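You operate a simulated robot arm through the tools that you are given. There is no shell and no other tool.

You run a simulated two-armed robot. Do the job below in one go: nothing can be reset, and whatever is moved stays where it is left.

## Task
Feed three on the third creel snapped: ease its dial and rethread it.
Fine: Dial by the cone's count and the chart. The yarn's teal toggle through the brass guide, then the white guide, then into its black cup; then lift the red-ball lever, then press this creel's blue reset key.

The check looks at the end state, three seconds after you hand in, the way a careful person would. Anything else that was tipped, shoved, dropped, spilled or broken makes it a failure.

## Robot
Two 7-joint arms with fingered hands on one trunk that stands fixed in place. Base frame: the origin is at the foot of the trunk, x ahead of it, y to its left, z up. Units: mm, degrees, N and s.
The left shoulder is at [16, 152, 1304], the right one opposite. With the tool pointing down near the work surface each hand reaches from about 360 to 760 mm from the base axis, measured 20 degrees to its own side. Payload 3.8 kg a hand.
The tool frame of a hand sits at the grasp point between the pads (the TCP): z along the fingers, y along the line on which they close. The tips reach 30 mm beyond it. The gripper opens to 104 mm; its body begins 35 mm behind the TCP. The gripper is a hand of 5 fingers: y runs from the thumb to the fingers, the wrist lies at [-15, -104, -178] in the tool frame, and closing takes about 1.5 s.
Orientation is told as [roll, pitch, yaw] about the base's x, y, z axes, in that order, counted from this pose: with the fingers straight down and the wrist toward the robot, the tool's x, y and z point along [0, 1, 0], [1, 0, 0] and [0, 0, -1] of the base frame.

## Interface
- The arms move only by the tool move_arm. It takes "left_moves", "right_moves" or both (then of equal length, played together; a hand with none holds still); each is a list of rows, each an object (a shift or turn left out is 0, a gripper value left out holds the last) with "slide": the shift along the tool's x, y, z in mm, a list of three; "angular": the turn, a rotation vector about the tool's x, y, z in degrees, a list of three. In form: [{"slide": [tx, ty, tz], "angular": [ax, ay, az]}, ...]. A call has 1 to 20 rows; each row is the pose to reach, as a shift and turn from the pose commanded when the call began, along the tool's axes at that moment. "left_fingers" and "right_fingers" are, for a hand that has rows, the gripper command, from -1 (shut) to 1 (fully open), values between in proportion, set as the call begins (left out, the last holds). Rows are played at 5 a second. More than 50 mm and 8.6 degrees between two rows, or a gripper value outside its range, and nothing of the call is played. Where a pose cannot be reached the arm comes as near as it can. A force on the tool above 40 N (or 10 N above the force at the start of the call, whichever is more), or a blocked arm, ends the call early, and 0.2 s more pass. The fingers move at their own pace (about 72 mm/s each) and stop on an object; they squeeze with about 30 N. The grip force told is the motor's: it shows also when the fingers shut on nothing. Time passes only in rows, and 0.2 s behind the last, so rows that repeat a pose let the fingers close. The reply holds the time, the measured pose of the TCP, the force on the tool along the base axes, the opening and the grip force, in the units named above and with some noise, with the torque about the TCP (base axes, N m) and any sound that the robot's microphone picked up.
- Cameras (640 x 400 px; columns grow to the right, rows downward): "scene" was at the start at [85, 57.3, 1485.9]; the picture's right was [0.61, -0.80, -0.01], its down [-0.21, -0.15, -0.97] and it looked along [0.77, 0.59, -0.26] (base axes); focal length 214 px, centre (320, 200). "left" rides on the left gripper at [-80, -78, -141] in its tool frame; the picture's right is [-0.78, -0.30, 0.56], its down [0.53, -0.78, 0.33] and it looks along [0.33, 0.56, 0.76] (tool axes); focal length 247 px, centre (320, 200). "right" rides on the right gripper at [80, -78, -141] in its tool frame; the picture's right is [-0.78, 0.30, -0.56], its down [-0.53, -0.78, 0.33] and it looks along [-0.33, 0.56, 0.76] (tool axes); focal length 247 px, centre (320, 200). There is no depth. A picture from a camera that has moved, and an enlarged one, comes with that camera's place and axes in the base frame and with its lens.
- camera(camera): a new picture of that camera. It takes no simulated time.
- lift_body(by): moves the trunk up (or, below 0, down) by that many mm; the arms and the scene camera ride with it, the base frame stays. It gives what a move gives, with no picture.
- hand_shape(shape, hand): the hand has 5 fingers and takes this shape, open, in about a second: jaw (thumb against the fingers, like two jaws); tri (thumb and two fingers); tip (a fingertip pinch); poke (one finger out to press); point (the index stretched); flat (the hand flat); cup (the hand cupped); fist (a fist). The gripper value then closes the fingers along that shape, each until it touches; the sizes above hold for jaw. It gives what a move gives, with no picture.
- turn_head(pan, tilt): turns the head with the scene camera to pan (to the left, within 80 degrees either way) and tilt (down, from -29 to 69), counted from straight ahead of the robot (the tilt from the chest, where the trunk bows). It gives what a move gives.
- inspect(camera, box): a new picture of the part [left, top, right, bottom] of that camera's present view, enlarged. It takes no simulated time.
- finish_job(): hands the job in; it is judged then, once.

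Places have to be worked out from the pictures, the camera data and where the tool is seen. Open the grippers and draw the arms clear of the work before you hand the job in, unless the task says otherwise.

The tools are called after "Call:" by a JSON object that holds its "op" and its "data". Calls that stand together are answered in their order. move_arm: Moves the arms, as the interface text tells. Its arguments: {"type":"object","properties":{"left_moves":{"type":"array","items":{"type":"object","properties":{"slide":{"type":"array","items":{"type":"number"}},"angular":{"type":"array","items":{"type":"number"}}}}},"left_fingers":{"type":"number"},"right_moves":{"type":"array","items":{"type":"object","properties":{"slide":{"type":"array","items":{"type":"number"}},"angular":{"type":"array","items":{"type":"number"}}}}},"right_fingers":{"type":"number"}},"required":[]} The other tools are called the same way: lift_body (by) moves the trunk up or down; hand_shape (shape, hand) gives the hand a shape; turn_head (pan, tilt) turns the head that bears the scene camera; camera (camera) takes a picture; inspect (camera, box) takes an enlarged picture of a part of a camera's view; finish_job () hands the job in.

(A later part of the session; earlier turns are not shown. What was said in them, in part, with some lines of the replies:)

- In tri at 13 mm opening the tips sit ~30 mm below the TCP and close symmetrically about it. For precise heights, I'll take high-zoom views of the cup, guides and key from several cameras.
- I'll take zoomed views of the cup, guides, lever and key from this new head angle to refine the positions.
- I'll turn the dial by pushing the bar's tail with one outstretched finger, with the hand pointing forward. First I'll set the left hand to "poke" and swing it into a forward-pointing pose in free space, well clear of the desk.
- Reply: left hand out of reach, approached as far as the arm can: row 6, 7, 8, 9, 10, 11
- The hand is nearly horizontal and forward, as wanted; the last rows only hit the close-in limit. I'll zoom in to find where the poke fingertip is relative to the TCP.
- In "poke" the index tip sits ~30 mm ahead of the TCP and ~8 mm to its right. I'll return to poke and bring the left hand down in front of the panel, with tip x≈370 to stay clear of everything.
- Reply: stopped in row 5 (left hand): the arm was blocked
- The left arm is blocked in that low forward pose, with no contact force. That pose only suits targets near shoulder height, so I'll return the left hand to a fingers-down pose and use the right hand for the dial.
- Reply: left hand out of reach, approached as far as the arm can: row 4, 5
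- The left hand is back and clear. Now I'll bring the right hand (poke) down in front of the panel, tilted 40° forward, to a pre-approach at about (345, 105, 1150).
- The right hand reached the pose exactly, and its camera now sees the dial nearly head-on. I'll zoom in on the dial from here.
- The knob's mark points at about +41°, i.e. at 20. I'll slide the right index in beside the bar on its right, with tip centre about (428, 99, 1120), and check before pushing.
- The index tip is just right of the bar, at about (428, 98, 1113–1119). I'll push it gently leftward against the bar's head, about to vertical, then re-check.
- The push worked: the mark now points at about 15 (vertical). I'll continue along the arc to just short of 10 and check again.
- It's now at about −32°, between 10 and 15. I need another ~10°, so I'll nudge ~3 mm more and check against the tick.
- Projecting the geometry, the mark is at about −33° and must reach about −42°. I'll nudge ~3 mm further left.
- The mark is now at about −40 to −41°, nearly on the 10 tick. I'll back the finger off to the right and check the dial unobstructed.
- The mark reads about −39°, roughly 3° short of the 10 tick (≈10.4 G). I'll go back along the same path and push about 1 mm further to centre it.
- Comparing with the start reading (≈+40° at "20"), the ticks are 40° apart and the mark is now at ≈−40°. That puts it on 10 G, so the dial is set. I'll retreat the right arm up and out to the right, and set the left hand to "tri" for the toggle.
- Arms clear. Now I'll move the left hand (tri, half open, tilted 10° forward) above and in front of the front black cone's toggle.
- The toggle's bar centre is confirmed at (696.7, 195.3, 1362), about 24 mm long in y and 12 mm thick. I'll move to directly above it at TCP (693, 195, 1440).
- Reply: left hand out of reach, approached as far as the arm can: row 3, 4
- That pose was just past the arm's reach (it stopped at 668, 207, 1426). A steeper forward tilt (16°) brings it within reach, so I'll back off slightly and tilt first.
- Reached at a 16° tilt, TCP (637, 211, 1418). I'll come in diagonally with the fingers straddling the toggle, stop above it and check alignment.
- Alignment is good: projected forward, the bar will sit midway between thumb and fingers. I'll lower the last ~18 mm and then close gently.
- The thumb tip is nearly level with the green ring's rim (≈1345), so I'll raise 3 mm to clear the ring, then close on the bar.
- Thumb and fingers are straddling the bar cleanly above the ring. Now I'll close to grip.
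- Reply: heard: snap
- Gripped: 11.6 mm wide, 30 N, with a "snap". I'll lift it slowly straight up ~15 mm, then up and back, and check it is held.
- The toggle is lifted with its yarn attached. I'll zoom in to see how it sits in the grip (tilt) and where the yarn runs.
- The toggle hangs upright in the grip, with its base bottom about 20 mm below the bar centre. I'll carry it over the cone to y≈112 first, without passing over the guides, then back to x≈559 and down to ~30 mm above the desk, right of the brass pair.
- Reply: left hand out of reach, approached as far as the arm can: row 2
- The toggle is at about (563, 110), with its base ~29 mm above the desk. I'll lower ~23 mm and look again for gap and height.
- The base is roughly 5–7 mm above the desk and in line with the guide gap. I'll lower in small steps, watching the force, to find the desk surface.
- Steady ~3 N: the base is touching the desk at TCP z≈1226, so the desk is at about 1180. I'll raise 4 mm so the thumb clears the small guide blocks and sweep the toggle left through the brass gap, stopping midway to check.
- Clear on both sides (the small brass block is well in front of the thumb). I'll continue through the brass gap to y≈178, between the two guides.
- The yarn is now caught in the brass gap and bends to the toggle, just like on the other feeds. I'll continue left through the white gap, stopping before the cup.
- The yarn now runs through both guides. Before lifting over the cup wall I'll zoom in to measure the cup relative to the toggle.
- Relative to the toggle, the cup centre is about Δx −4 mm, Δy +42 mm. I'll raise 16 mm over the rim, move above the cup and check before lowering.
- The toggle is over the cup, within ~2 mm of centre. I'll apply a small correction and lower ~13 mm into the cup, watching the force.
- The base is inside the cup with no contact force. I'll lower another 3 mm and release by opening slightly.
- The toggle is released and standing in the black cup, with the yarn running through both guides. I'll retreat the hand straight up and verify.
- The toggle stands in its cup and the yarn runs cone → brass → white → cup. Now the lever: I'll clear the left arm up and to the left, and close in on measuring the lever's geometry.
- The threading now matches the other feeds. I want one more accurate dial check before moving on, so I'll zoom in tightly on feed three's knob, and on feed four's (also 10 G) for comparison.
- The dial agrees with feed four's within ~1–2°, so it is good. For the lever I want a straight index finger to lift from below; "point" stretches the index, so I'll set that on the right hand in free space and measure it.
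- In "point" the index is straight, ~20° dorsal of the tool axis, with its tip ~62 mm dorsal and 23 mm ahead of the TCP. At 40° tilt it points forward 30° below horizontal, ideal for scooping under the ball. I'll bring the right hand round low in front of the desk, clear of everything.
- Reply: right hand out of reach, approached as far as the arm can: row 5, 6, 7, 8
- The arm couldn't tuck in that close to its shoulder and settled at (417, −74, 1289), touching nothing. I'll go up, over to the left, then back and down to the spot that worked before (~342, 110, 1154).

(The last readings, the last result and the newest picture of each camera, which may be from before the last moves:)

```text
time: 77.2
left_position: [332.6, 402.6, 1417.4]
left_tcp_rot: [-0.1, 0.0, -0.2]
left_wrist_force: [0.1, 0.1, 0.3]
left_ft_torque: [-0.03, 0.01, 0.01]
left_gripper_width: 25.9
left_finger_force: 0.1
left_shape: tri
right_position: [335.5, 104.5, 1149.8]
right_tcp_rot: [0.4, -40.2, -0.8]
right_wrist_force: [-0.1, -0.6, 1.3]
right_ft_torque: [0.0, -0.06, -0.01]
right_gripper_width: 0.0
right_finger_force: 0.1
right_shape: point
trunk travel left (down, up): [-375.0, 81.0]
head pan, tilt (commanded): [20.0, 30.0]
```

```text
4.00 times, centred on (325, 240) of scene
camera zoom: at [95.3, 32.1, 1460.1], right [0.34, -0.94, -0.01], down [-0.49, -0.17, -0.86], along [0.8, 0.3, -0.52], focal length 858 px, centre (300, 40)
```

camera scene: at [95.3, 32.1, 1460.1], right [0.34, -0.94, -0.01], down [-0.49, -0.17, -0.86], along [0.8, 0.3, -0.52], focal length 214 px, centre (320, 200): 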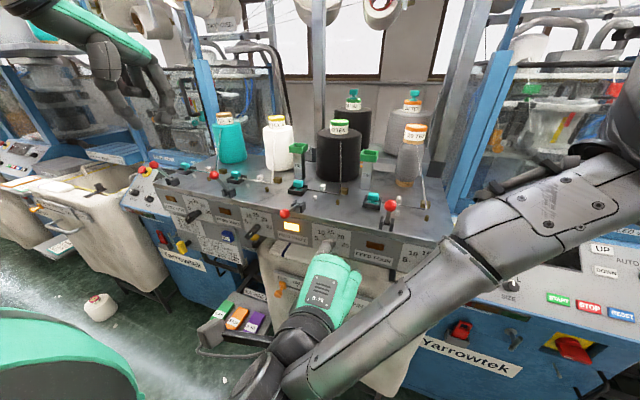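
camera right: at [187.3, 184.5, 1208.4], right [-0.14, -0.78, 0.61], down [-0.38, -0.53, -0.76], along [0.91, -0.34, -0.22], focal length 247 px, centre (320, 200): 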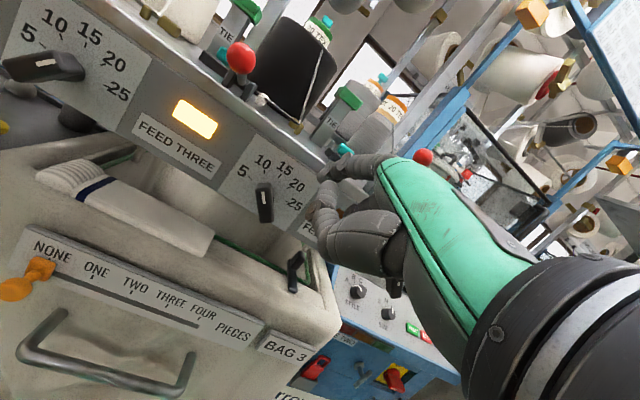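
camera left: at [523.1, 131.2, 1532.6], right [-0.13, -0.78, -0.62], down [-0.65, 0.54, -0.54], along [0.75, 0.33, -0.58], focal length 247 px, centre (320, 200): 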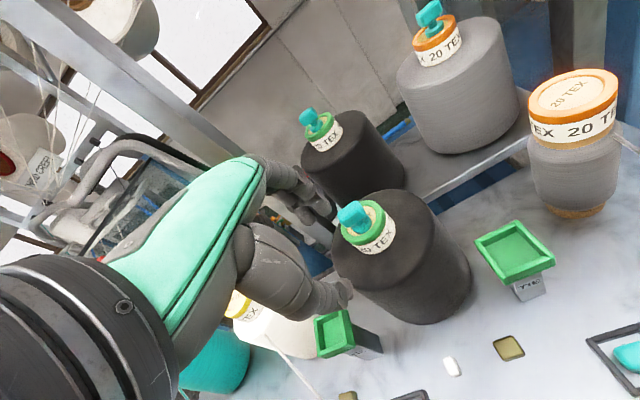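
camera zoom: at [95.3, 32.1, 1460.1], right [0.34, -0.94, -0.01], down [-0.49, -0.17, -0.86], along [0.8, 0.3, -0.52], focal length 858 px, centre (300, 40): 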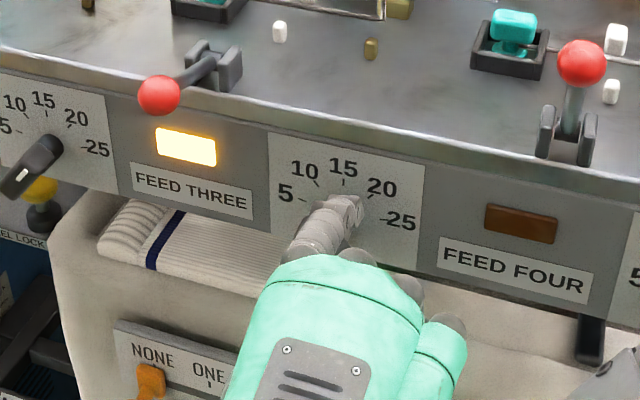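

Measured: index tip centre ≈ TCP + (56, 16, 28), and the ball is at (411, 224.6, 1211). I'll back off a little, slide left to line up under/behind the ball, and check.

Call:
{"op": "move_arm", "data": {"right_moves": [{"slide": [0, -17.9, -2]}, {"slide": [35, -17.9, -2]}, {"slide": [70, -17.9, -2]}, {"slide": [102, -17.9, -2]}]}}

Call:
{"op": "inspect", "data": {"camera": "right", "box": [220, 20, 400, 220]}}

Call:
{"op": "inspect", "data": {"camera": "scene", "box": [250, 185, 330, 255]}}

```text
time: 78.2
left_position: [333.3, 402.1, 1416.9]
left_tcp_rot: [-0.1, 0.1, -0.3]
left_wrist_force: [0.5, -0.2, -1.0]
left_ft_torque: [-0.02, 0.01, 0.01]
left_gripper_width: 26.4
left_finger_force: 0.0
left_shape: tri
right_position: [317.5, 209.7, 1140.3]
right_tcp_rot: [0.0, -39.6, 0.6]
right_wrist_force: [0.2, 0.3, 0.3]
right_ft_torque: [-0.03, 0.03, 0.0]
right_gripper_width: 0.1
right_finger_force: 0.1
right_shape: point
trunk travel left (down, up): [-375.0, 81.0]
head pan, tilt (commanded): [20.0, 30.0]
```

```text
2.00 times, centred on (310, 120) of right
camera zoom: at [168.0, 289.0, 1199.3], right [-0.12, -0.78, 0.62], down [-0.38, -0.54, -0.75], along [0.92, -0.33, -0.23], focal length 494 px, centre (340, 360)
```

zoom: 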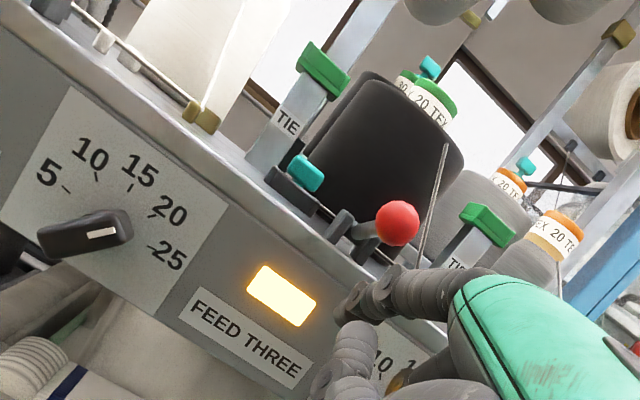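

```text
5.71 times, centred on (290, 220) of scene
camera zoom: at [95.8, 32.0, 1460.0], right [0.34, -0.94, -0.01], down [-0.49, -0.17, -0.86], along [0.8, 0.3, -0.52], focal length 1226 px, centre (491, 86)
```

zoom: 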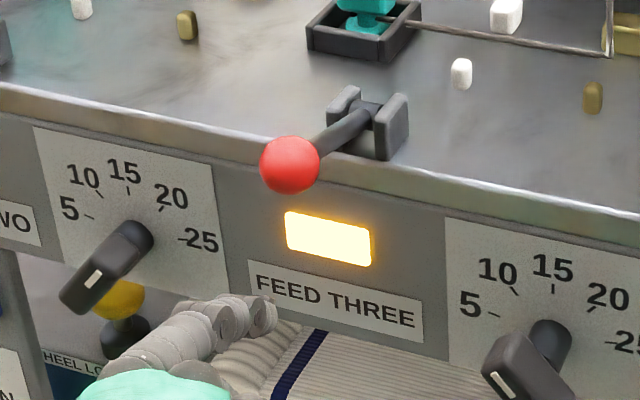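

The finger is lined up with the ball, below and behind it. I'll move in to contact from below and lift along the lever's arc about halfway, then check.

Call:
{"op": "move_arm", "data": {"right_moves": [{"slide": [0, 10.9, 2.6]}, {"slide": [0, 23, 3.7]}, {"slide": [0, 30.5, 0.8]}, {"slide": [0, 37.6, -2.3]}, {"slide": [0, 41.9, -5.3]}, {"slide": [0, 46.6, -8.7]}, {"slide": [0, 53.6, -11.8]}, {"slide": [0, 60.5, -14.5]}]}}

Call:
{"op": "inspect", "data": {"camera": "right", "box": [220, 20, 400, 220]}}

Call:
{"op": "inspect", "data": {"camera": "scene", "box": [250, 185, 330, 255]}}

```text
time: 80.0
left_position: [333.3, 402.1, 1417.9]
left_tcp_rot: [-0.1, 0.0, -0.2]
left_wrist_force: [-1.5, -0.5, -0.5]
left_ft_torque: [0.0, -0.02, 0.01]
left_gripper_width: 26.3
left_finger_force: 0.1
left_shape: tri
right_position: [353.9, 206.6, 1192.2]
right_tcp_rot: [-0.1, -40.0, 0.0]
right_wrist_force: [-0.5, -0.1, 0.2]
right_ft_torque: [-0.01, -0.05, 0.02]
right_gripper_width: 95.8
right_finger_force: 0.0
right_shape: point
trunk travel left (down, up): [-375.0, 81.0]
head pan, tilt (commanded): [20.0, 30.0]
```

```text
2.00 times, centred on (310, 120) of right
camera zoom: at [205.9, 286.3, 1249.9], right [-0.13, -0.78, 0.62], down [-0.38, -0.53, -0.75], along [0.91, -0.33, -0.23], focal length 494 px, centre (340, 360)
```

zoom: 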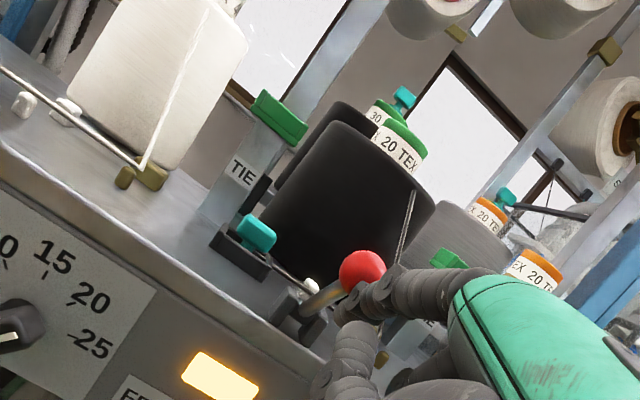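

```text
5.71 times, centred on (290, 220) of scene
camera zoom: at [95.3, 31.6, 1460.1], right [0.34, -0.94, -0.01], down [-0.49, -0.17, -0.86], along [0.8, 0.3, -0.52], focal length 1226 px, centre (491, 86)
```

zoom: 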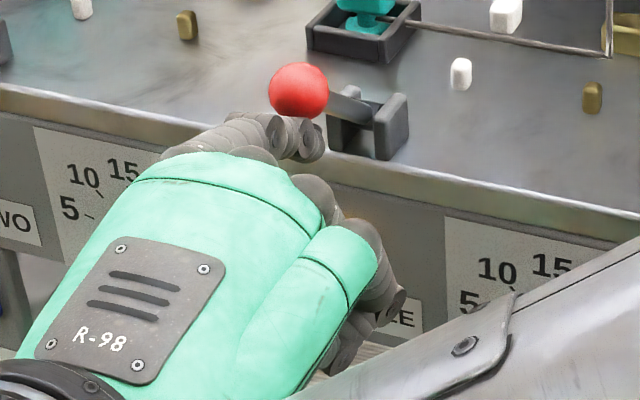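

The lever is coming up nicely with negligible force. I'll continue along the arc to the raised position.

Call:
{"op": "move_arm", "data": {"right_moves": [{"slide": [0, 7.7, -1.4]}, {"slide": [0, 15, -1.9]}, {"slide": [0, 20.2, -1.6]}, {"slide": [0, 25, -1.1]}, {"slide": [0, 28.4, -0.3]}, {"slide": [0, 31.3, 0.5]}]}}

Call:
{"op": "inspect", "data": {"camera": "right", "box": [220, 20, 400, 220]}}

Call:
{"op": "inspect", "data": {"camera": "scene", "box": [200, 160, 420, 260]}}

```text
time: 81.4
left_position: [333.8, 401.1, 1417.7]
left_tcp_rot: [-0.1, 0.0, -0.2]
left_wrist_force: [-0.5, -0.4, 0.3]
left_ft_torque: [-0.02, 0.03, -0.02]
left_gripper_width: 26.0
left_finger_force: 0.0
left_shape: tri
right_position: [379.3, 207.1, 1211.7]
right_tcp_rot: [0.0, -40.0, 0.0]
right_wrist_force: [0.6, 0.5, 0.4]
right_ft_torque: [0.01, -0.01, -0.05]
right_gripper_width: 95.9
right_finger_force: 0.0
right_shape: point
trunk travel left (down, up): [-375.0, 81.0]
head pan, tilt (commanded): [20.0, 30.0]
```

```text
2.00 times, centred on (310, 120) of right
camera zoom: at [230.5, 286.4, 1269.4], right [-0.13, -0.78, 0.62], down [-0.38, -0.53, -0.75], along [0.91, -0.33, -0.23], focal length 494 px, centre (340, 360)
```

zoom: 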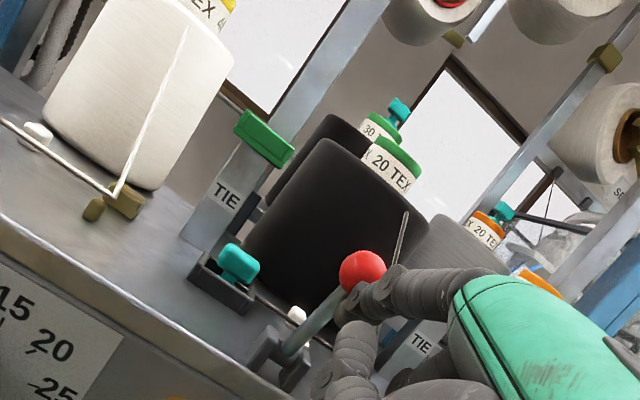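

```text
2.91 times, centred on (310, 210) of scene
camera zoom: at [95.2, 31.7, 1460.1], right [0.34, -0.94, -0.01], down [-0.49, -0.17, -0.86], along [0.8, 0.3, -0.52], focal length 624 px, centre (349, 171)
```

zoom: 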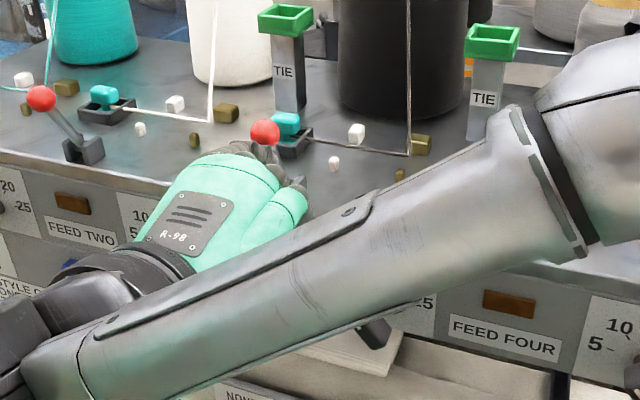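

The ball is at (446, 226, 1253), the same raised angle as feeds one, two and four. I'll back the finger away down and toward the robot, then see whether the lever stays up.

Call:
{"op": "move_arm", "data": {"right_moves": [{"slide": [0, -9, 3]}, {"slide": [0, -18.6, 6.6]}, {"slide": [0, -42.3, 3.7]}, {"slide": [0, -65.3, -15.6]}]}}

Call:
{"op": "inspect", "data": {"camera": "right", "box": [220, 20, 400, 220]}}

Call:
{"op": "inspect", "data": {"camera": "scene", "box": [200, 160, 420, 260]}}

```text
time: 82.4
left_position: [332.8, 402.1, 1417.4]
left_tcp_rot: [-0.1, 0.1, -0.3]
left_wrist_force: [-1.2, -0.4, -0.1]
left_ft_torque: [0.0, 0.01, 0.0]
left_gripper_width: 26.1
left_finger_force: 0.1
left_shape: tri
right_position: [331.5, 199.4, 1180.4]
right_tcp_rot: [0.2, -40.4, -1.8]
right_wrist_force: [-0.4, -0.1, -0.8]
right_ft_torque: [0.03, -0.01, -0.03]
right_gripper_width: 95.9
right_finger_force: 0.1
right_shape: point
trunk travel left (down, up): [-375.0, 81.0]
head pan, tilt (commanded): [20.0, 30.0]
```

```text
2.00 times, centred on (310, 120) of right
camera zoom: at [184.5, 284.4, 1237.6], right [-0.16, -0.77, 0.61], down [-0.39, -0.52, -0.76], along [0.91, -0.36, -0.22], focal length 494 px, centre (340, 360)
```

zoom: 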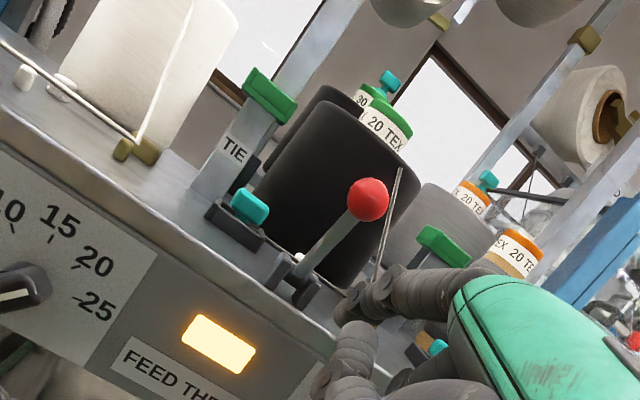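

```text
2.91 times, centred on (310, 210) of scene
camera zoom: at [95.5, 31.4, 1460.1], right [0.34, -0.94, -0.01], down [-0.49, -0.17, -0.86], along [0.8, 0.3, -0.52], focal length 624 px, centre (349, 171)
```

zoom: 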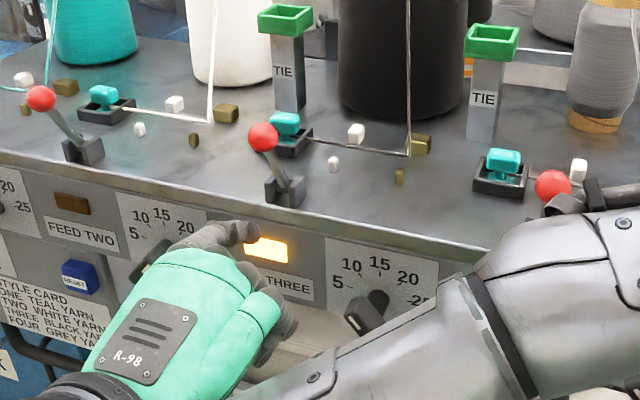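

The lever stays up at the same angle as its neighbours. Now I'll retract the right arm by the same safe route to the right side.

Call:
{"op": "move_arm", "data": {"right_moves": [{"slide": [-48, 0, 0]}, {"slide": [-95, 3.8, 3.2]}, {"slide": [-95, 36.6, -28]}, {"slide": [-95, 65.5, -62.5]}, {"slide": [-95, 94.5, -97]}, {"slide": [-95, 117.6, -116.7]}, {"slide": [-95, 147.6, -98]}, {"slide": [-140, 160.4, -90]}, {"slide": [-185, 170.3, -81.6]}, {"slide": [-230, 176.5, -76.5]}, {"slide": [-273, 176.5, -76.5]}, {"slide": [-315, 188, -90.2], "angular": [7, 0, 0]}, {"slide": [-357, 196.3, -109.4], "angular": [14, 0, 0]}, {"slide": [-400, 201.5, -131.2], "angular": [21, 0, 0]}, {"slide": [-440, 209.9, -156.8], "angular": [28, 0, 0]}, {"slide": [-480, 218.3, -182.3], "angular": [34, 0, 0]}, {"slide": [-520, 215.9, -210.5], "angular": [40, 0, 0]}]}}

Call:
{"op": "hand_shape", "data": {"shape": "point", "hand": "left"}}

Call:
{"op": "camera", "data": {"camera": "scene"}}

```text
time: 86.0
left_position: [331.7, 401.0, 1419.3]
left_tcp_rot: [-0.1, -0.1, -0.2]
left_wrist_force: [0.0, -0.2, 0.2]
left_ft_torque: [0.04, -0.01, -0.01]
left_gripper_width: 26.1
left_finger_force: 0.0
left_shape: tri
right_position: [346.8, -315.3, 1478.5]
right_tcp_rot: [0.0, 0.1, 0.1]
right_wrist_force: [0.4, -0.1, -0.5]
right_ft_torque: [0.02, 0.03, 0.0]
right_gripper_width: 0.0
right_finger_force: 0.0
right_shape: point
trunk travel left (down, up): [-375.0, 81.0]
head pan, tilt (commanded): [20.0, 30.0]
```

```text
time: 86.9
left_position: [332.5, 401.9, 1418.2]
left_tcp_rot: [-0.1, -0.1, -0.2]
left_wrist_force: [-0.1, 0.4, -0.9]
left_ft_torque: [-0.05, -0.01, 0.0]
left_gripper_width: 96.0
left_finger_force: 0.0
left_shape: point
right_position: [348.4, -314.0, 1479.3]
right_tcp_rot: [0.0, 0.0, 0.0]
right_wrist_force: [0.8, -0.2, 0.2]
right_ft_torque: [-0.01, -0.05, -0.01]
right_gripper_width: 0.3
right_finger_force: 0.1
right_shape: point
trunk travel left (down, up): [-375.0, 81.0]
head pan, tilt (commanded): [20.0, 30.0]
```

```text
taken
camera scene: at [95.3, 31.6, 1460.1], right [0.34, -0.94, -0.01], down [-0.49, -0.17, -0.86], along [0.8, 0.3, -0.52], focal length 214 px, centre (320, 200)
```

scene: 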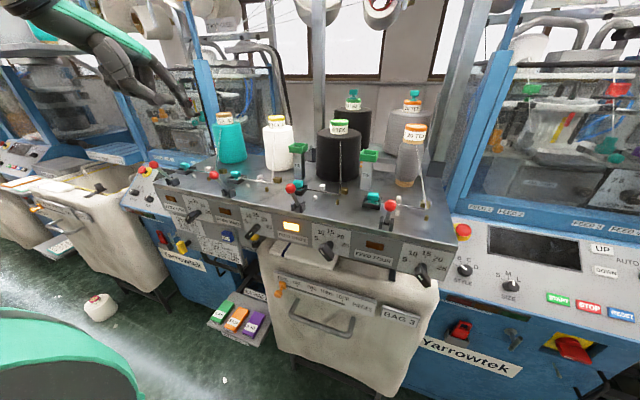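

Call:
{"op": "inspect", "data": {"camera": "scene", "box": [50, 10, 230, 140]}}

Call:
{"op": "inspect", "data": {"camera": "left", "box": [200, 120, 400, 340]}}

Call:
{"op": "inspect", "data": {"camera": "scene", "box": [270, 170, 400, 260]}}

```text
3.08 times, centred on (140, 75) of scene
camera zoom: at [95.3, 31.6, 1460.1], right [0.34, -0.94, -0.01], down [-0.49, -0.17, -0.86], along [0.8, 0.3, -0.52], focal length 660 px, centre (874, 585)
```

zoom: 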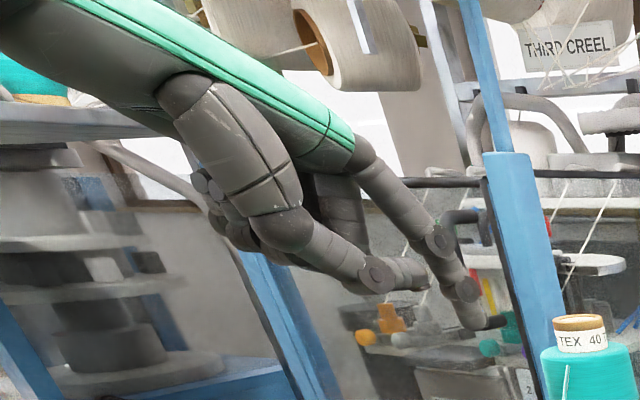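

```text
1.82 times, centred on (300, 230) of left
camera zoom: at [254.4, 323.5, 1559.9], right [-0.3, -0.78, -0.56], down [-0.77, 0.54, -0.33], along [0.56, 0.33, -0.76], focal length 449 px, centre (356, 146)
```

zoom: 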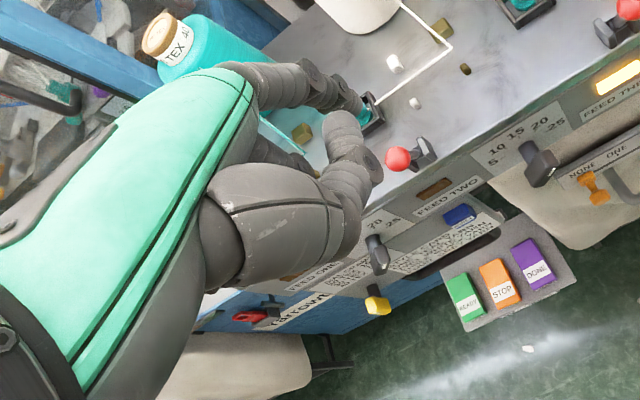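

```text
4.44 times, centred on (335, 215) of scene
camera zoom: at [95.3, 31.6, 1460.1], right [0.34, -0.94, -0.01], down [-0.49, -0.17, -0.86], along [0.8, 0.3, -0.52], focal length 953 px, centre (253, 133)
```

zoom: 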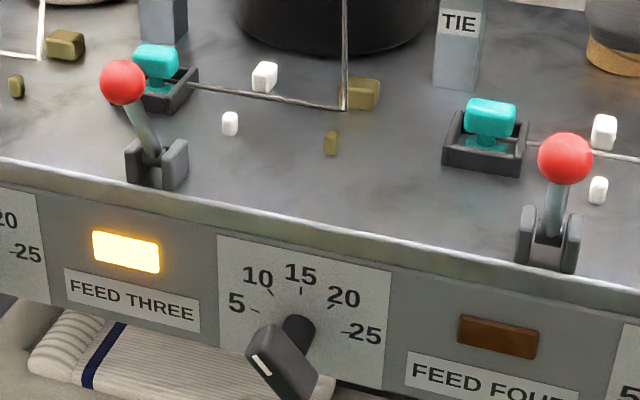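

All good: lever up, yarn through both guides, toggle in the cup. Next is the reset key at ≈(450, 449, 1049). I'll shift the left hand back and left, then lower the trunk 250 mm so the left arm can point forward at the key's height.

Call:
{"op": "move_arm", "data": {"left_moves": [{"slide": [25, -8, -15]}, {"slide": [50, -17, -30]}]}}

Call:
{"op": "lift_body", "data": {"by": -125}}

Call:
{"op": "camera", "data": {"camera": "scene"}}

Call:
{"op": "camera", "data": {"camera": "right"}}

```text
time: 87.5
left_position: [315.8, 453.1, 1447.9]
left_tcp_rot: [-0.1, 0.0, -0.3]
left_wrist_force: [0.5, -0.1, -0.4]
left_ft_torque: [-0.01, -0.02, -0.01]
left_gripper_width: 96.1
left_finger_force: 0.0
left_shape: point
right_position: [348.0, -314.2, 1479.6]
right_tcp_rot: [-0.1, 0.0, 0.0]
right_wrist_force: [-0.2, 0.4, -0.1]
right_ft_torque: [-0.01, -0.03, 0.0]
right_gripper_width: 0.2
right_finger_force: 0.1
right_shape: point
trunk travel left (down, up): [-375.0, 81.0]
head pan, tilt (commanded): [20.0, 30.0]
```

```text
time: 89.0
left_position: [315.7, 451.6, 1323.7]
left_tcp_rot: [0.0, -0.1, -0.3]
left_wrist_force: [-0.3, 0.4, 0.1]
left_ft_torque: [0.02, 0.02, -0.02]
left_gripper_width: 96.1
left_finger_force: 0.0
left_shape: point
right_position: [349.4, -312.8, 1357.1]
right_tcp_rot: [0.0, 0.0, 0.1]
right_wrist_force: [0.1, -0.7, 0.0]
right_ft_torque: [0.01, 0.02, -0.01]
right_gripper_width: 0.0
right_finger_force: 0.0
right_shape: point
trunk travel left (down, up): [-250.0, 206.0]
head pan, tilt (commanded): [20.0, 30.0]
```

```text
taken
camera scene: at [136.4, 31.4, 1321.6], right [0.34, -0.94, -0.04], down [-0.56, -0.17, -0.81], along [0.75, 0.3, -0.59], focal length 214 px, centre (320, 200)
```

scene: 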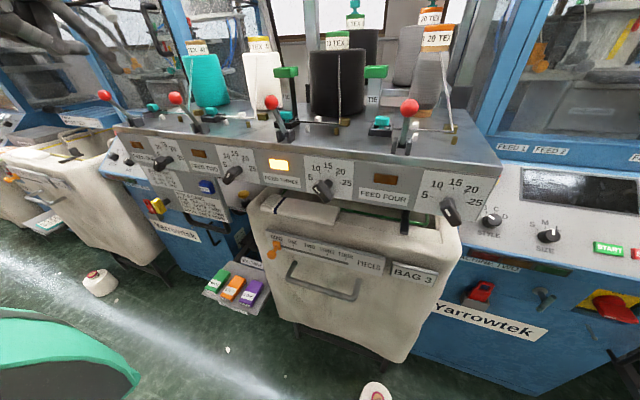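

```text
taken
camera right: at [273.0, -234.0, 1496.9], right [0.3, -0.78, 0.56], down [-0.78, -0.53, -0.33], along [0.56, -0.33, -0.76], focal length 247 px, centre (320, 200)
```

right: 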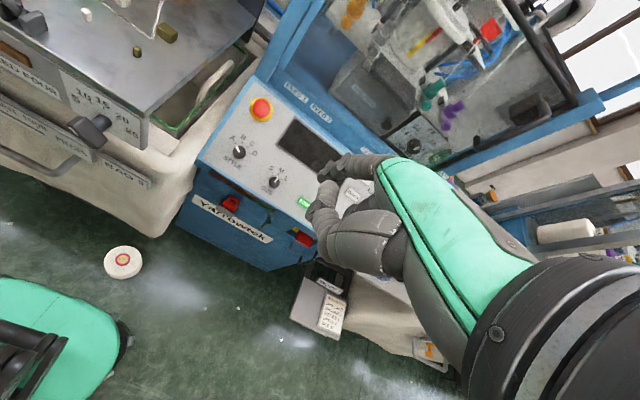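

Lowering bows the trunk slightly but all is clear. I'll lower another 100 mm and check views around the key and both hands.

Call:
{"op": "lift_body", "data": {"by": -100}}

Call:
{"op": "turn_head", "data": {"pan": 45, "tilt": 15}}

Call:
{"op": "camera", "data": {"camera": "scene"}}

Call:
{"op": "camera", "data": {"camera": "left"}}

```text
time: 90.4
left_position: [316.2, 451.2, 1222.4]
left_tcp_rot: [0.0, 0.0, -0.3]
left_wrist_force: [0.7, 0.3, -0.1]
left_ft_torque: [0.04, 0.0, 0.0]
left_gripper_width: 96.0
left_finger_force: 0.1
left_shape: point
right_position: [348.7, -313.2, 1256.8]
right_tcp_rot: [0.1, 0.0, 0.0]
right_wrist_force: [-0.3, 0.3, 0.4]
right_ft_torque: [0.01, -0.01, -0.03]
right_gripper_width: 0.0
right_finger_force: 0.1
right_shape: point
trunk travel left (down, up): [-150.0, 306.0]
head pan, tilt (commanded): [20.0, 30.0]
```

```text
time: 91.2
left_position: [316.4, 450.4, 1222.9]
left_tcp_rot: [-0.1, 0.1, -0.2]
left_wrist_force: [0.2, 0.7, -0.1]
left_ft_torque: [0.0, -0.04, 0.01]
left_gripper_width: 95.9
left_finger_force: 0.0
left_shape: point
right_position: [349.4, -313.3, 1255.8]
right_tcp_rot: [0.0, 0.1, 0.1]
right_wrist_force: [0.1, -0.5, 0.2]
right_ft_torque: [0.02, 0.01, 0.01]
right_gripper_width: 0.0
right_finger_force: 0.0
right_shape: point
trunk travel left (down, up): [-150.0, 306.0]
head pan, tilt (commanded): [45.0, 15.0]
```

```text
taken
camera scene: at [180.2, 66.5, 1224.5], right [0.69, -0.71, -0.17], down [-0.41, -0.18, -0.89], along [0.6, 0.68, -0.42], focal length 214 px, centre (320, 200)
```

scene: 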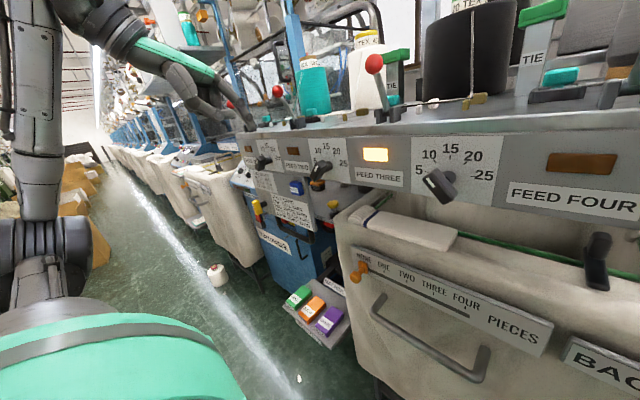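

```text
taken
camera left: at [237.9, 373.5, 1364.8], right [-0.3, -0.78, -0.56], down [-0.77, 0.54, -0.33], along [0.56, 0.33, -0.76], focal length 247 px, centre (320, 200)
```

left: 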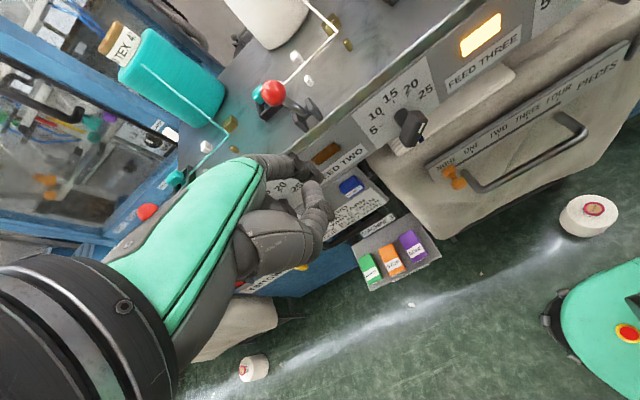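

This gives a low, near-frontal view of the dial and key, so I'll zoom on both.

Call:
{"op": "inspect", "data": {"camera": "scene", "box": [405, 130, 505, 215]}}

Call:
{"op": "inspect", "data": {"camera": "scene", "box": [225, 90, 355, 230]}}

Call:
{"op": "inspect", "data": {"camera": "left", "box": [230, 130, 430, 280]}}

```text
4.71 times, centred on (455, 172) of scene
camera zoom: at [180.2, 66.5, 1224.5], right [0.69, -0.71, -0.17], down [-0.41, -0.18, -0.89], along [0.6, 0.68, -0.42], focal length 1009 px, centre (-315, 329)
```

zoom: 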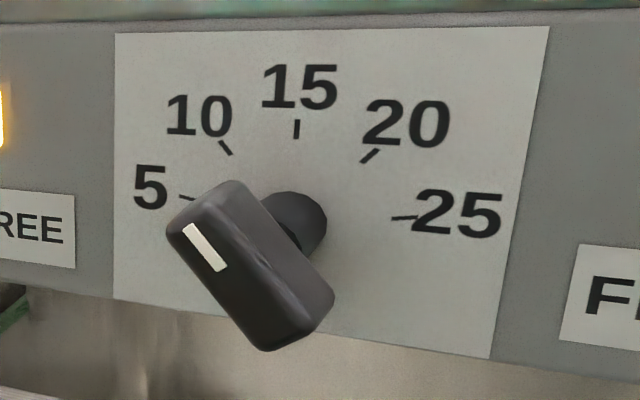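

```text
2.86 times, centred on (290, 160) of scene
camera zoom: at [180.2, 66.5, 1224.5], right [0.69, -0.71, -0.17], down [-0.41, -0.18, -0.89], along [0.6, 0.68, -0.42], focal length 613 px, centre (406, 314)
```

zoom: 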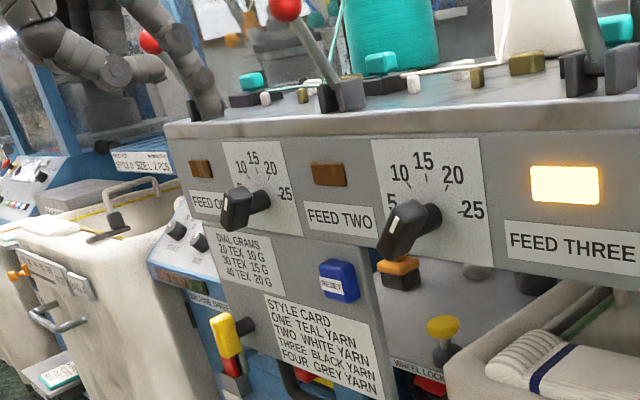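

```text
2.67 times, centred on (330, 205) of left
camera zoom: at [237.9, 373.5, 1364.8], right [-0.3, -0.78, -0.56], down [-0.77, 0.54, -0.33], along [0.56, 0.33, -0.76], focal length 659 px, centre (293, 187)
```

zoom: 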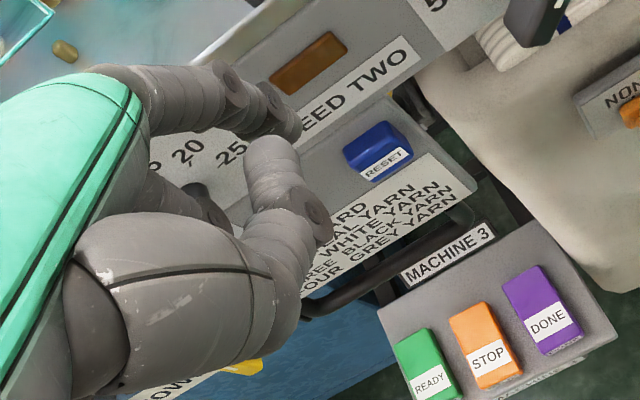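

The dial bar is parallel to the 10 tick from here too (~−38 to −40°). The blue RESET key face is at about (453, 450, 1046). I'll bring the left hand down, tilting to 60° so the index points nearly horizontally at the key, and stop ~28 mm short.

Call:
{"op": "move_arm", "data": {"left_moves": [{"slide": [1, 0, 28], "angular": [-7.5, 0, 0]}, {"slide": [3, 0, 56], "angular": [-15, 0, 0]}, {"slide": [4, 2, 84], "angular": [-22.5, 0, 0]}, {"slide": [6, 5, 112], "angular": [-30, 0, 0]}, {"slide": [7, 12, 140], "angular": [-37.5, 0, 0]}, {"slide": [9, 22, 168], "angular": [-45, 0, 0]}, {"slide": [10, 36, 196], "angular": [-52.5, 0, 0]}, {"slide": [11, 50, 222], "angular": [-60, 0, 0]}]}}

Call:
{"op": "camera", "data": {"camera": "scene"}}

Call:
{"op": "camera", "data": {"camera": "left"}}

```text
time: 93.0
left_position: [378.9, 478.0, 1022.3]
left_tcp_rot: [6.0, -53.8, -7.2]
left_wrist_force: [-0.5, -0.1, -0.6]
left_ft_torque: [-0.02, -0.02, -0.03]
left_gripper_width: 96.0
left_finger_force: 0.0
left_shape: point
left hand out of reach, approached as far as the arm can: row 6, 7, 8
right_position: [348.8, -313.5, 1255.4]
right_tcp_rot: [0.1, 0.0, 0.0]
right_wrist_force: [-0.2, 0.0, -0.6]
right_ft_torque: [-0.03, 0.0, 0.01]
right_gripper_width: 0.1
right_finger_force: 0.1
right_shape: point
trunk travel left (down, up): [-150.0, 306.0]
head pan, tilt (commanded): [45.0, 15.0]
```

```text
taken
camera scene: at [179.7, 66.6, 1224.7], right [0.69, -0.71, -0.17], down [-0.41, -0.18, -0.89], along [0.6, 0.68, -0.42], focal length 214 px, centre (320, 200)
```

scene: 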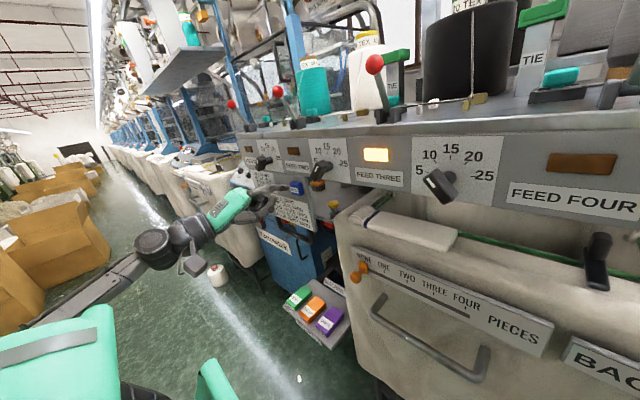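

```text
taken
camera left: at [215.2, 404.6, 1038.4], right [0.25, -0.75, -0.61], down [-0.17, 0.59, -0.79], along [0.95, 0.3, 0.02], focal length 247 px, centre (320, 200)
```

left: 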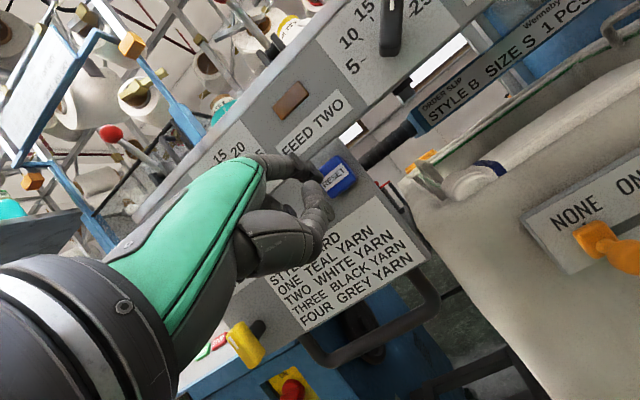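

The hand is close to the desired pose and the index is right in front of the key. I'll zoom in to see the exact alignment.

Call:
{"op": "inspect", "data": {"camera": "left", "box": [240, 120, 400, 260]}}

Call:
{"op": "inspect", "data": {"camera": "scene", "box": [190, 150, 350, 250]}}

```text
2.86 times, centred on (320, 190) of left
camera zoom: at [215.2, 404.6, 1038.4], right [0.25, -0.75, -0.61], down [-0.17, 0.59, -0.79], along [0.95, 0.3, 0.02], focal length 706 px, centre (320, 229)
```

zoom: 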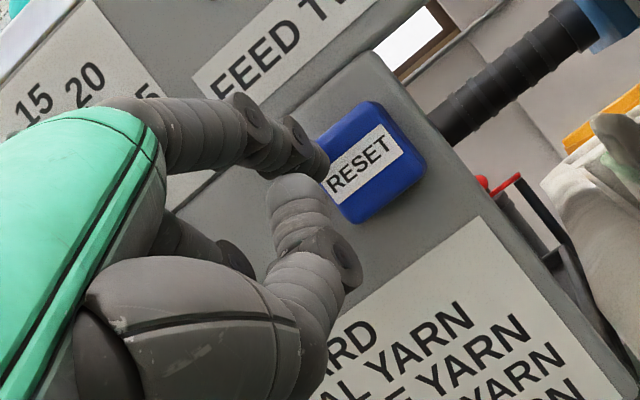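

```text
4.00 times, centred on (270, 200) of scene
camera zoom: at [179.7, 66.6, 1224.7], right [0.69, -0.71, -0.17], down [-0.41, -0.18, -0.89], along [0.6, 0.68, -0.42], focal length 858 px, centre (520, 200)
```

zoom: 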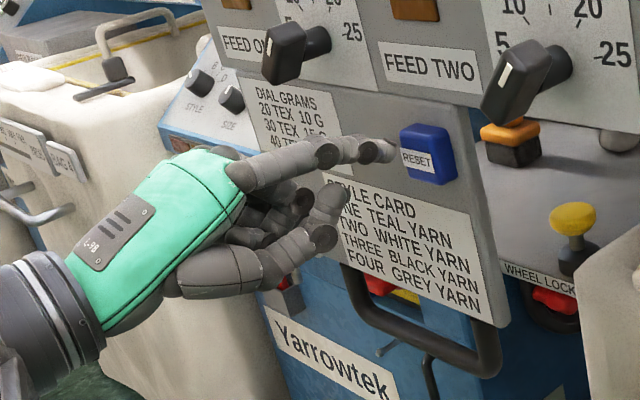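

Tip is at (436, 461, 1057) and the key face centre at (456, 451, 1048). I'll shift right and down to line up, keeping ~15 mm short of the key, and re-check.

Call:
{"op": "move_arm", "data": {"left_moves": [{"slide": [-5, -1.8, 4.6]}, {"slide": [-10.3, -3.6, 9.2]}, {"slide": [-10.3, -3.6, 9.2]}]}}

Call:
{"op": "inspect", "data": {"camera": "left", "box": [240, 120, 400, 260]}}

Call:
{"op": "inspect", "data": {"camera": "scene", "box": [250, 160, 330, 210]}}

```text
time: 93.8
left_position: [383.5, 467.9, 1010.4]
left_tcp_rot: [6.1, -53.8, -7.5]
left_wrist_force: [0.3, 0.4, -0.6]
left_ft_torque: [0.02, 0.0, -0.04]
left_gripper_width: 95.9
left_finger_force: 0.0
left_shape: point
right_position: [349.5, -313.1, 1256.7]
right_tcp_rot: [0.0, 0.0, 0.1]
right_wrist_force: [-0.6, -0.1, 0.6]
right_ft_torque: [0.0, 0.03, -0.02]
right_gripper_width: 0.0
right_finger_force: 0.0
right_shape: point
trunk travel left (down, up): [-150.0, 306.0]
head pan, tilt (commanded): [45.0, 15.0]
```

```text
2.86 times, centred on (320, 190) of left
camera zoom: at [220.3, 394.1, 1027.3], right [0.25, -0.75, -0.62], down [-0.16, 0.59, -0.79], along [0.96, 0.29, 0.02], focal length 706 px, centre (320, 229)
```

zoom: 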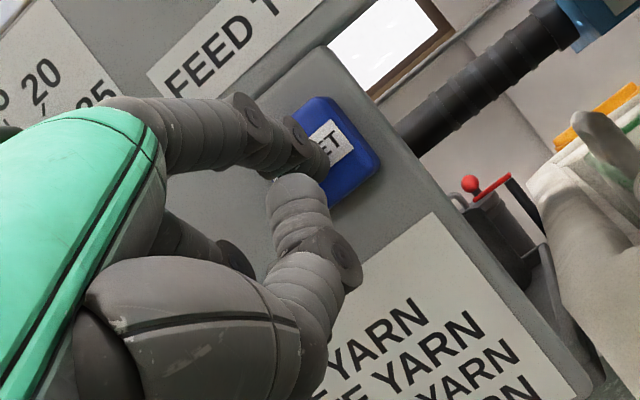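

```text
8.00 times, centred on (290, 185) of scene
camera zoom: at [180.0, 66.5, 1224.6], right [0.69, -0.71, -0.17], down [-0.41, -0.18, -0.89], along [0.6, 0.68, -0.42], focal length 1716 px, centre (560, 320)
```

zoom: 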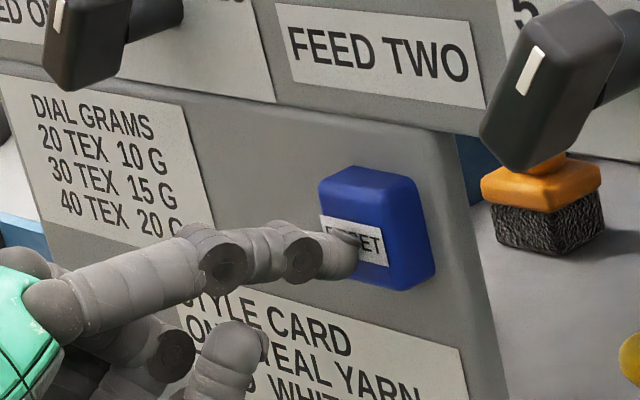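

The tip is in line with the key, ~2 mm off its face. I'll press straight forward in small steps, watching force and sound.

Call:
{"op": "move_arm", "data": {"left_moves": [{"slide": [0.05, 1.2, 1.6]}, {"slide": [0.1, 2.4, 3.2]}, {"slide": [0.15, 3.5, 4.8]}]}}

Call:
{"op": "inspect", "data": {"camera": "scene", "box": [250, 120, 410, 220]}}

```text
time: 94.7
left_position: [387.8, 467.8, 1012.4]
left_tcp_rot: [6.0, -53.8, -7.3]
left_wrist_force: [-2.2, -1.7, 0.4]
left_ft_torque: [0.0, -0.12, -0.04]
left_gripper_width: 96.0
left_finger_force: 0.0
left_shape: point
right_position: [349.1, -314.4, 1254.9]
right_tcp_rot: [0.0, 0.0, -0.1]
right_wrist_force: [0.0, -0.2, 0.4]
right_ft_torque: [0.0, 0.04, 0.0]
right_gripper_width: 0.0
right_finger_force: 0.0
right_shape: point
trunk travel left (down, up): [-150.0, 306.0]
head pan, tilt (commanded): [45.0, 15.0]
heard: click
```

```text
4.00 times, centred on (330, 170) of scene
camera zoom: at [179.5, 66.5, 1224.7], right [0.69, -0.71, -0.17], down [-0.41, -0.18, -0.89], along [0.6, 0.68, -0.42], focal length 858 px, centre (280, 320)
```

zoom: 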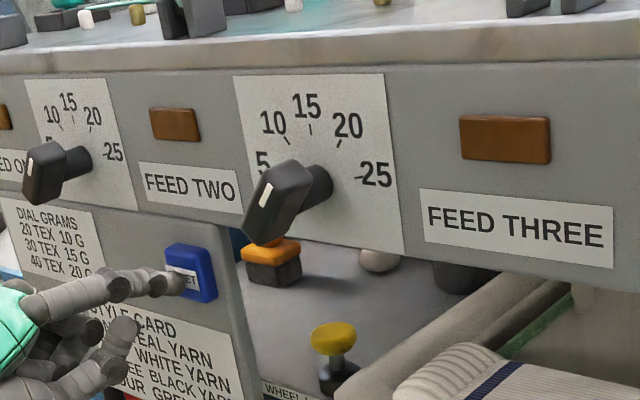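

A click, and the FEED THREE lamp has gone out, so the reset took. I'll back the finger straight off the key and retract the left arm up and away.

Call:
{"op": "move_arm", "data": {"left_moves": [{"slide": [-0.4, -8.8, -12.1]}, {"slide": [3.8, -23.9, -32.1]}, {"slide": [4.7, -16, -68.7], "angular": [7, 0, 0]}, {"slide": [1.4, 7.1, -91.6], "angular": [14.5, 0, 0]}, {"slide": [-1.7, 34.5, -113.8], "angular": [22.5, 0, 0]}, {"slide": [-2.7, 62.9, -134.4], "angular": [30.5, 0, 0]}, {"slide": [-2.7, 91.3, -155], "angular": [38.5, 0, 0]}, {"slide": [-3, 115.6, -172.7], "angular": [46.5, 0, 0]}, {"slide": [-3, 129.3, -182.7], "angular": [54, 0, 0]}]}}

Call:
{"op": "lift_body", "data": {"by": 225}}

Call:
{"op": "turn_head", "data": {"pan": 22, "tilt": 25}}

Call:
{"op": "camera", "data": {"camera": "scene"}}

```text
time: 96.7
left_position: [321.7, 454.9, 1220.5]
left_tcp_rot: [3.5, 0.2, -2.3]
left_wrist_force: [0.3, -1.2, 0.7]
left_ft_torque: [0.02, 0.03, 0.01]
left_gripper_width: 96.4
left_finger_force: 0.0
left_shape: point
left hand out of reach, approached as far as the arm can: row 1, 2, 3
right_position: [351.5, -313.2, 1255.8]
right_tcp_rot: [0.0, 0.1, 0.0]
right_wrist_force: [0.0, 0.1, 0.1]
right_ft_torque: [-0.01, 0.0, 0.03]
right_gripper_width: 0.1
right_finger_force: 0.2
right_shape: point
trunk travel left (down, up): [-150.0, 306.0]
head pan, tilt (commanded): [45.0, 15.0]
```

```text
time: 99.0
left_position: [317.6, 453.6, 1447.9]
left_tcp_rot: [3.6, 0.0, -2.3]
left_wrist_force: [-0.3, 0.9, 0.3]
left_ft_torque: [0.01, -0.01, 0.04]
left_gripper_width: 96.2
left_finger_force: 0.0
left_shape: point
right_position: [350.6, -313.2, 1479.5]
right_tcp_rot: [-0.1, 0.1, 0.0]
right_wrist_force: [0.1, -0.4, -0.7]
right_ft_torque: [0.03, -0.02, 0.01]
right_gripper_width: 0.0
right_finger_force: 0.1
right_shape: point
trunk travel left (down, up): [-375.0, 81.0]
head pan, tilt (commanded): [45.0, 15.0]
```

```text
time: 99.9
left_position: [317.1, 454.2, 1448.2]
left_tcp_rot: [3.7, 0.0, -2.3]
left_wrist_force: [-0.6, -0.4, 0.5]
left_ft_torque: [0.01, 0.01, -0.02]
left_gripper_width: 96.0
left_finger_force: 0.0
left_shape: point
right_position: [350.2, -311.6, 1480.4]
right_tcp_rot: [0.1, 0.1, 0.0]
right_wrist_force: [0.5, 0.8, -0.8]
right_ft_torque: [0.02, -0.02, -0.03]
right_gripper_width: 0.0
right_finger_force: 0.0
right_shape: point
trunk travel left (down, up): [-375.0, 81.0]
head pan, tilt (commanded): [22.0, 25.0]
```

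```text
taken
camera scene: at [95.9, 35.1, 1468.1], right [0.38, -0.93, -0.01], down [-0.41, -0.16, -0.9], along [0.83, 0.34, -0.44], focal length 214 px, centre (320, 200)
```

scene: 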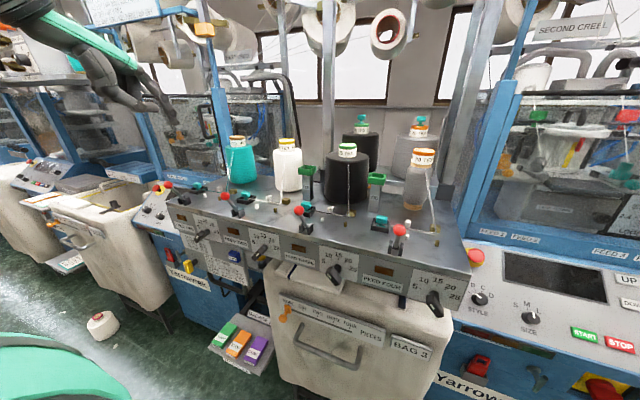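

Both arms are clear. I'll do a final inspection of the dial, threading, lever, lamp and surroundings.

Call:
{"op": "inspect", "data": {"camera": "scene", "box": [270, 180, 400, 262]}}

Call:
{"op": "inspect", "data": {"camera": "scene", "box": [310, 245, 360, 290]}}

Call:
{"op": "inspect", "data": {"camera": "scene", "box": [140, 120, 480, 330]}}

Call:
{"op": "inspect", "data": {"camera": "scene", "box": [325, 135, 445, 225]}}

```text
4.88 times, centred on (335, 221) of scene
camera zoom: at [95.9, 35.1, 1468.1], right [0.38, -0.93, -0.01], down [-0.41, -0.16, -0.9], along [0.83, 0.34, -0.44], focal length 1046 px, centre (247, 98)
```

zoom: 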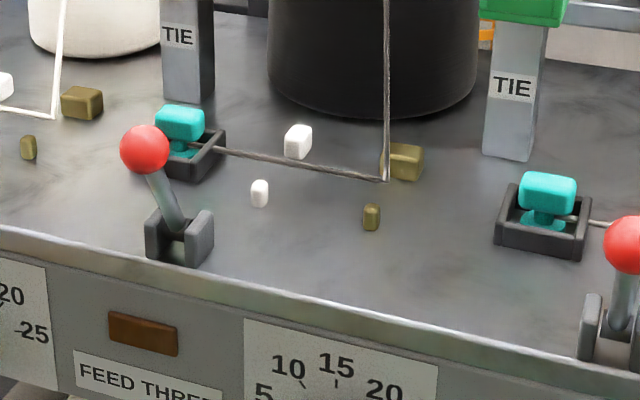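

```text
8.89 times, centred on (335, 268) of scene
camera zoom: at [95.9, 35.1, 1468.1], right [0.38, -0.93, -0.01], down [-0.41, -0.16, -0.9], along [0.83, 0.34, -0.44], focal length 1906 px, centre (187, -400)
```

zoom: 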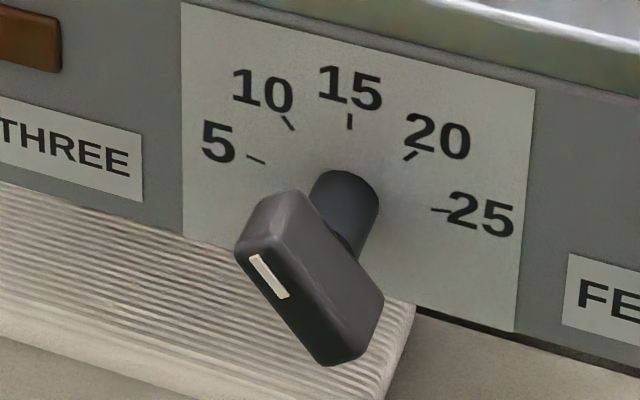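

```text
1.88 times, centred on (310, 225) of scene
camera zoom: at [95.9, 35.1, 1468.1], right [0.38, -0.93, -0.01], down [-0.41, -0.16, -0.9], along [0.83, 0.34, -0.44], focal length 404 px, centre (339, 153)
```

zoom: 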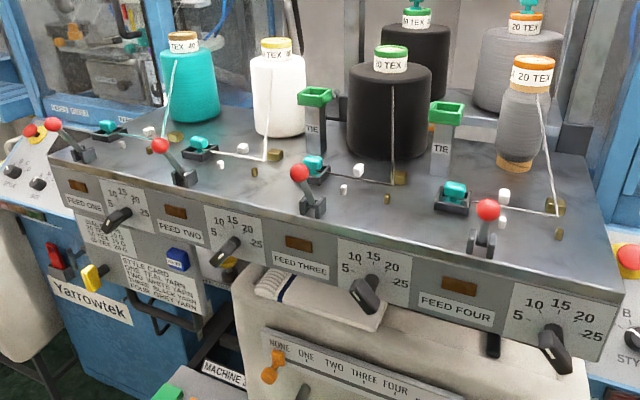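

```text
4.44 times, centred on (385, 180) of scene
camera zoom: at [95.9, 35.1, 1468.1], right [0.38, -0.93, -0.01], down [-0.41, -0.16, -0.9], along [0.83, 0.34, -0.44], focal length 953 px, centre (31, 289)
```

zoom: 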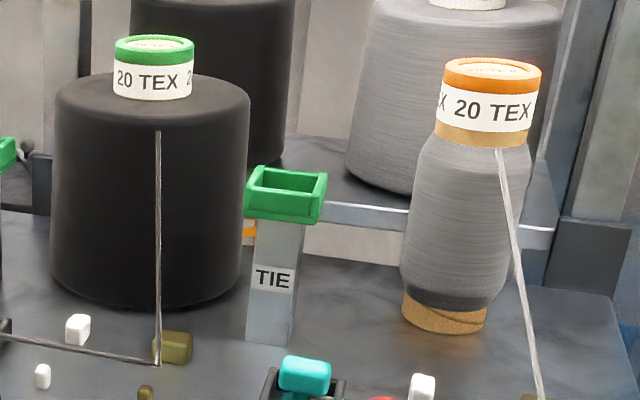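

Everything checks out: the dial is at 10, the yarn runs cone → brass → white → black cup, the lever is up, the lamp is out, and nothing else has been disturbed. I'll open both hands, then hand in.

Call:
{"op": "hand_shape", "data": {"shape": "jaw", "hand": "left"}}

Call:
{"op": "hand_shape", "data": {"shape": "jaw", "hand": "right"}}

Call:
{"op": "camera", "data": {"camera": "scene"}}

```text
time: 100.8
left_position: [317.4, 453.5, 1448.1]
left_tcp_rot: [3.8, 0.1, -2.3]
left_wrist_force: [0.1, -0.5, -0.8]
left_ft_torque: [0.0, 0.01, 0.0]
left_gripper_width: 103.9
left_finger_force: 0.0
left_shape: jaw
right_position: [349.0, -313.2, 1479.9]
right_tcp_rot: [0.0, 0.0, -0.1]
right_wrist_force: [0.1, 0.0, -0.1]
right_ft_torque: [-0.01, -0.02, -0.01]
right_gripper_width: 0.0
right_finger_force: 0.2
right_shape: point
trunk travel left (down, up): [-375.0, 81.0]
head pan, tilt (commanded): [22.0, 25.0]
```

```text
time: 101.7
left_position: [316.4, 452.8, 1447.8]
left_tcp_rot: [3.6, 0.0, -2.2]
left_wrist_force: [0.3, 0.7, -0.5]
left_ft_torque: [-0.03, 0.03, 0.0]
left_gripper_width: 103.7
left_finger_force: 0.1
left_shape: jaw
right_position: [350.0, -313.0, 1481.3]
right_tcp_rot: [0.0, 0.0, 0.0]
right_wrist_force: [0.0, -0.3, -0.6]
right_ft_torque: [-0.01, -0.01, -0.04]
right_gripper_width: 103.5
right_finger_force: 0.1
right_shape: jaw
trunk travel left (down, up): [-375.0, 81.0]
head pan, tilt (commanded): [22.0, 25.0]
```

```text
taken
camera scene: at [95.8, 35.1, 1468.1], right [0.37, -0.93, -0.01], down [-0.41, -0.16, -0.9], along [0.83, 0.34, -0.44], focal length 214 px, centre (320, 200)
```

scene: 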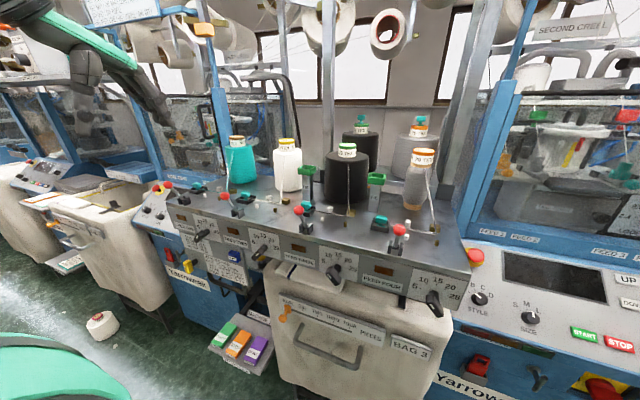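

Both hands are open and clear, feed three's lamp is out, and the lever and threading match the neighbouring feeds. I'm handing the job in.

Call:
{"op": "finish_job", "data": {}}

```text
The job is handed in.
```

Feed three on the third creel is rethreaded and reset, and the job is handed in. The FEED THREE lamp went out when I pressed the reset key.

- **Dial:** turned from 20 G down to 10 G, which the chart gives for the 20 TEX cone. From the pictures the mark sits within about 2° of the 10 tick.
- **Threading:** the teal toggle went through the brass guide, then the white guide, and now stands in its black cup. The yarn runs the same way as on the other feeds.
- **Lever:** the red-ball lever is up and stays there, at the same angle as the others.
- **Reset:** I pressed this creel's blue RESET key (under the desk, by the style card) and heard it click. I left the second creel's RESET key alone.

In the last pictures nothing else had moved. Both hands are open and drawn clear of the desk.
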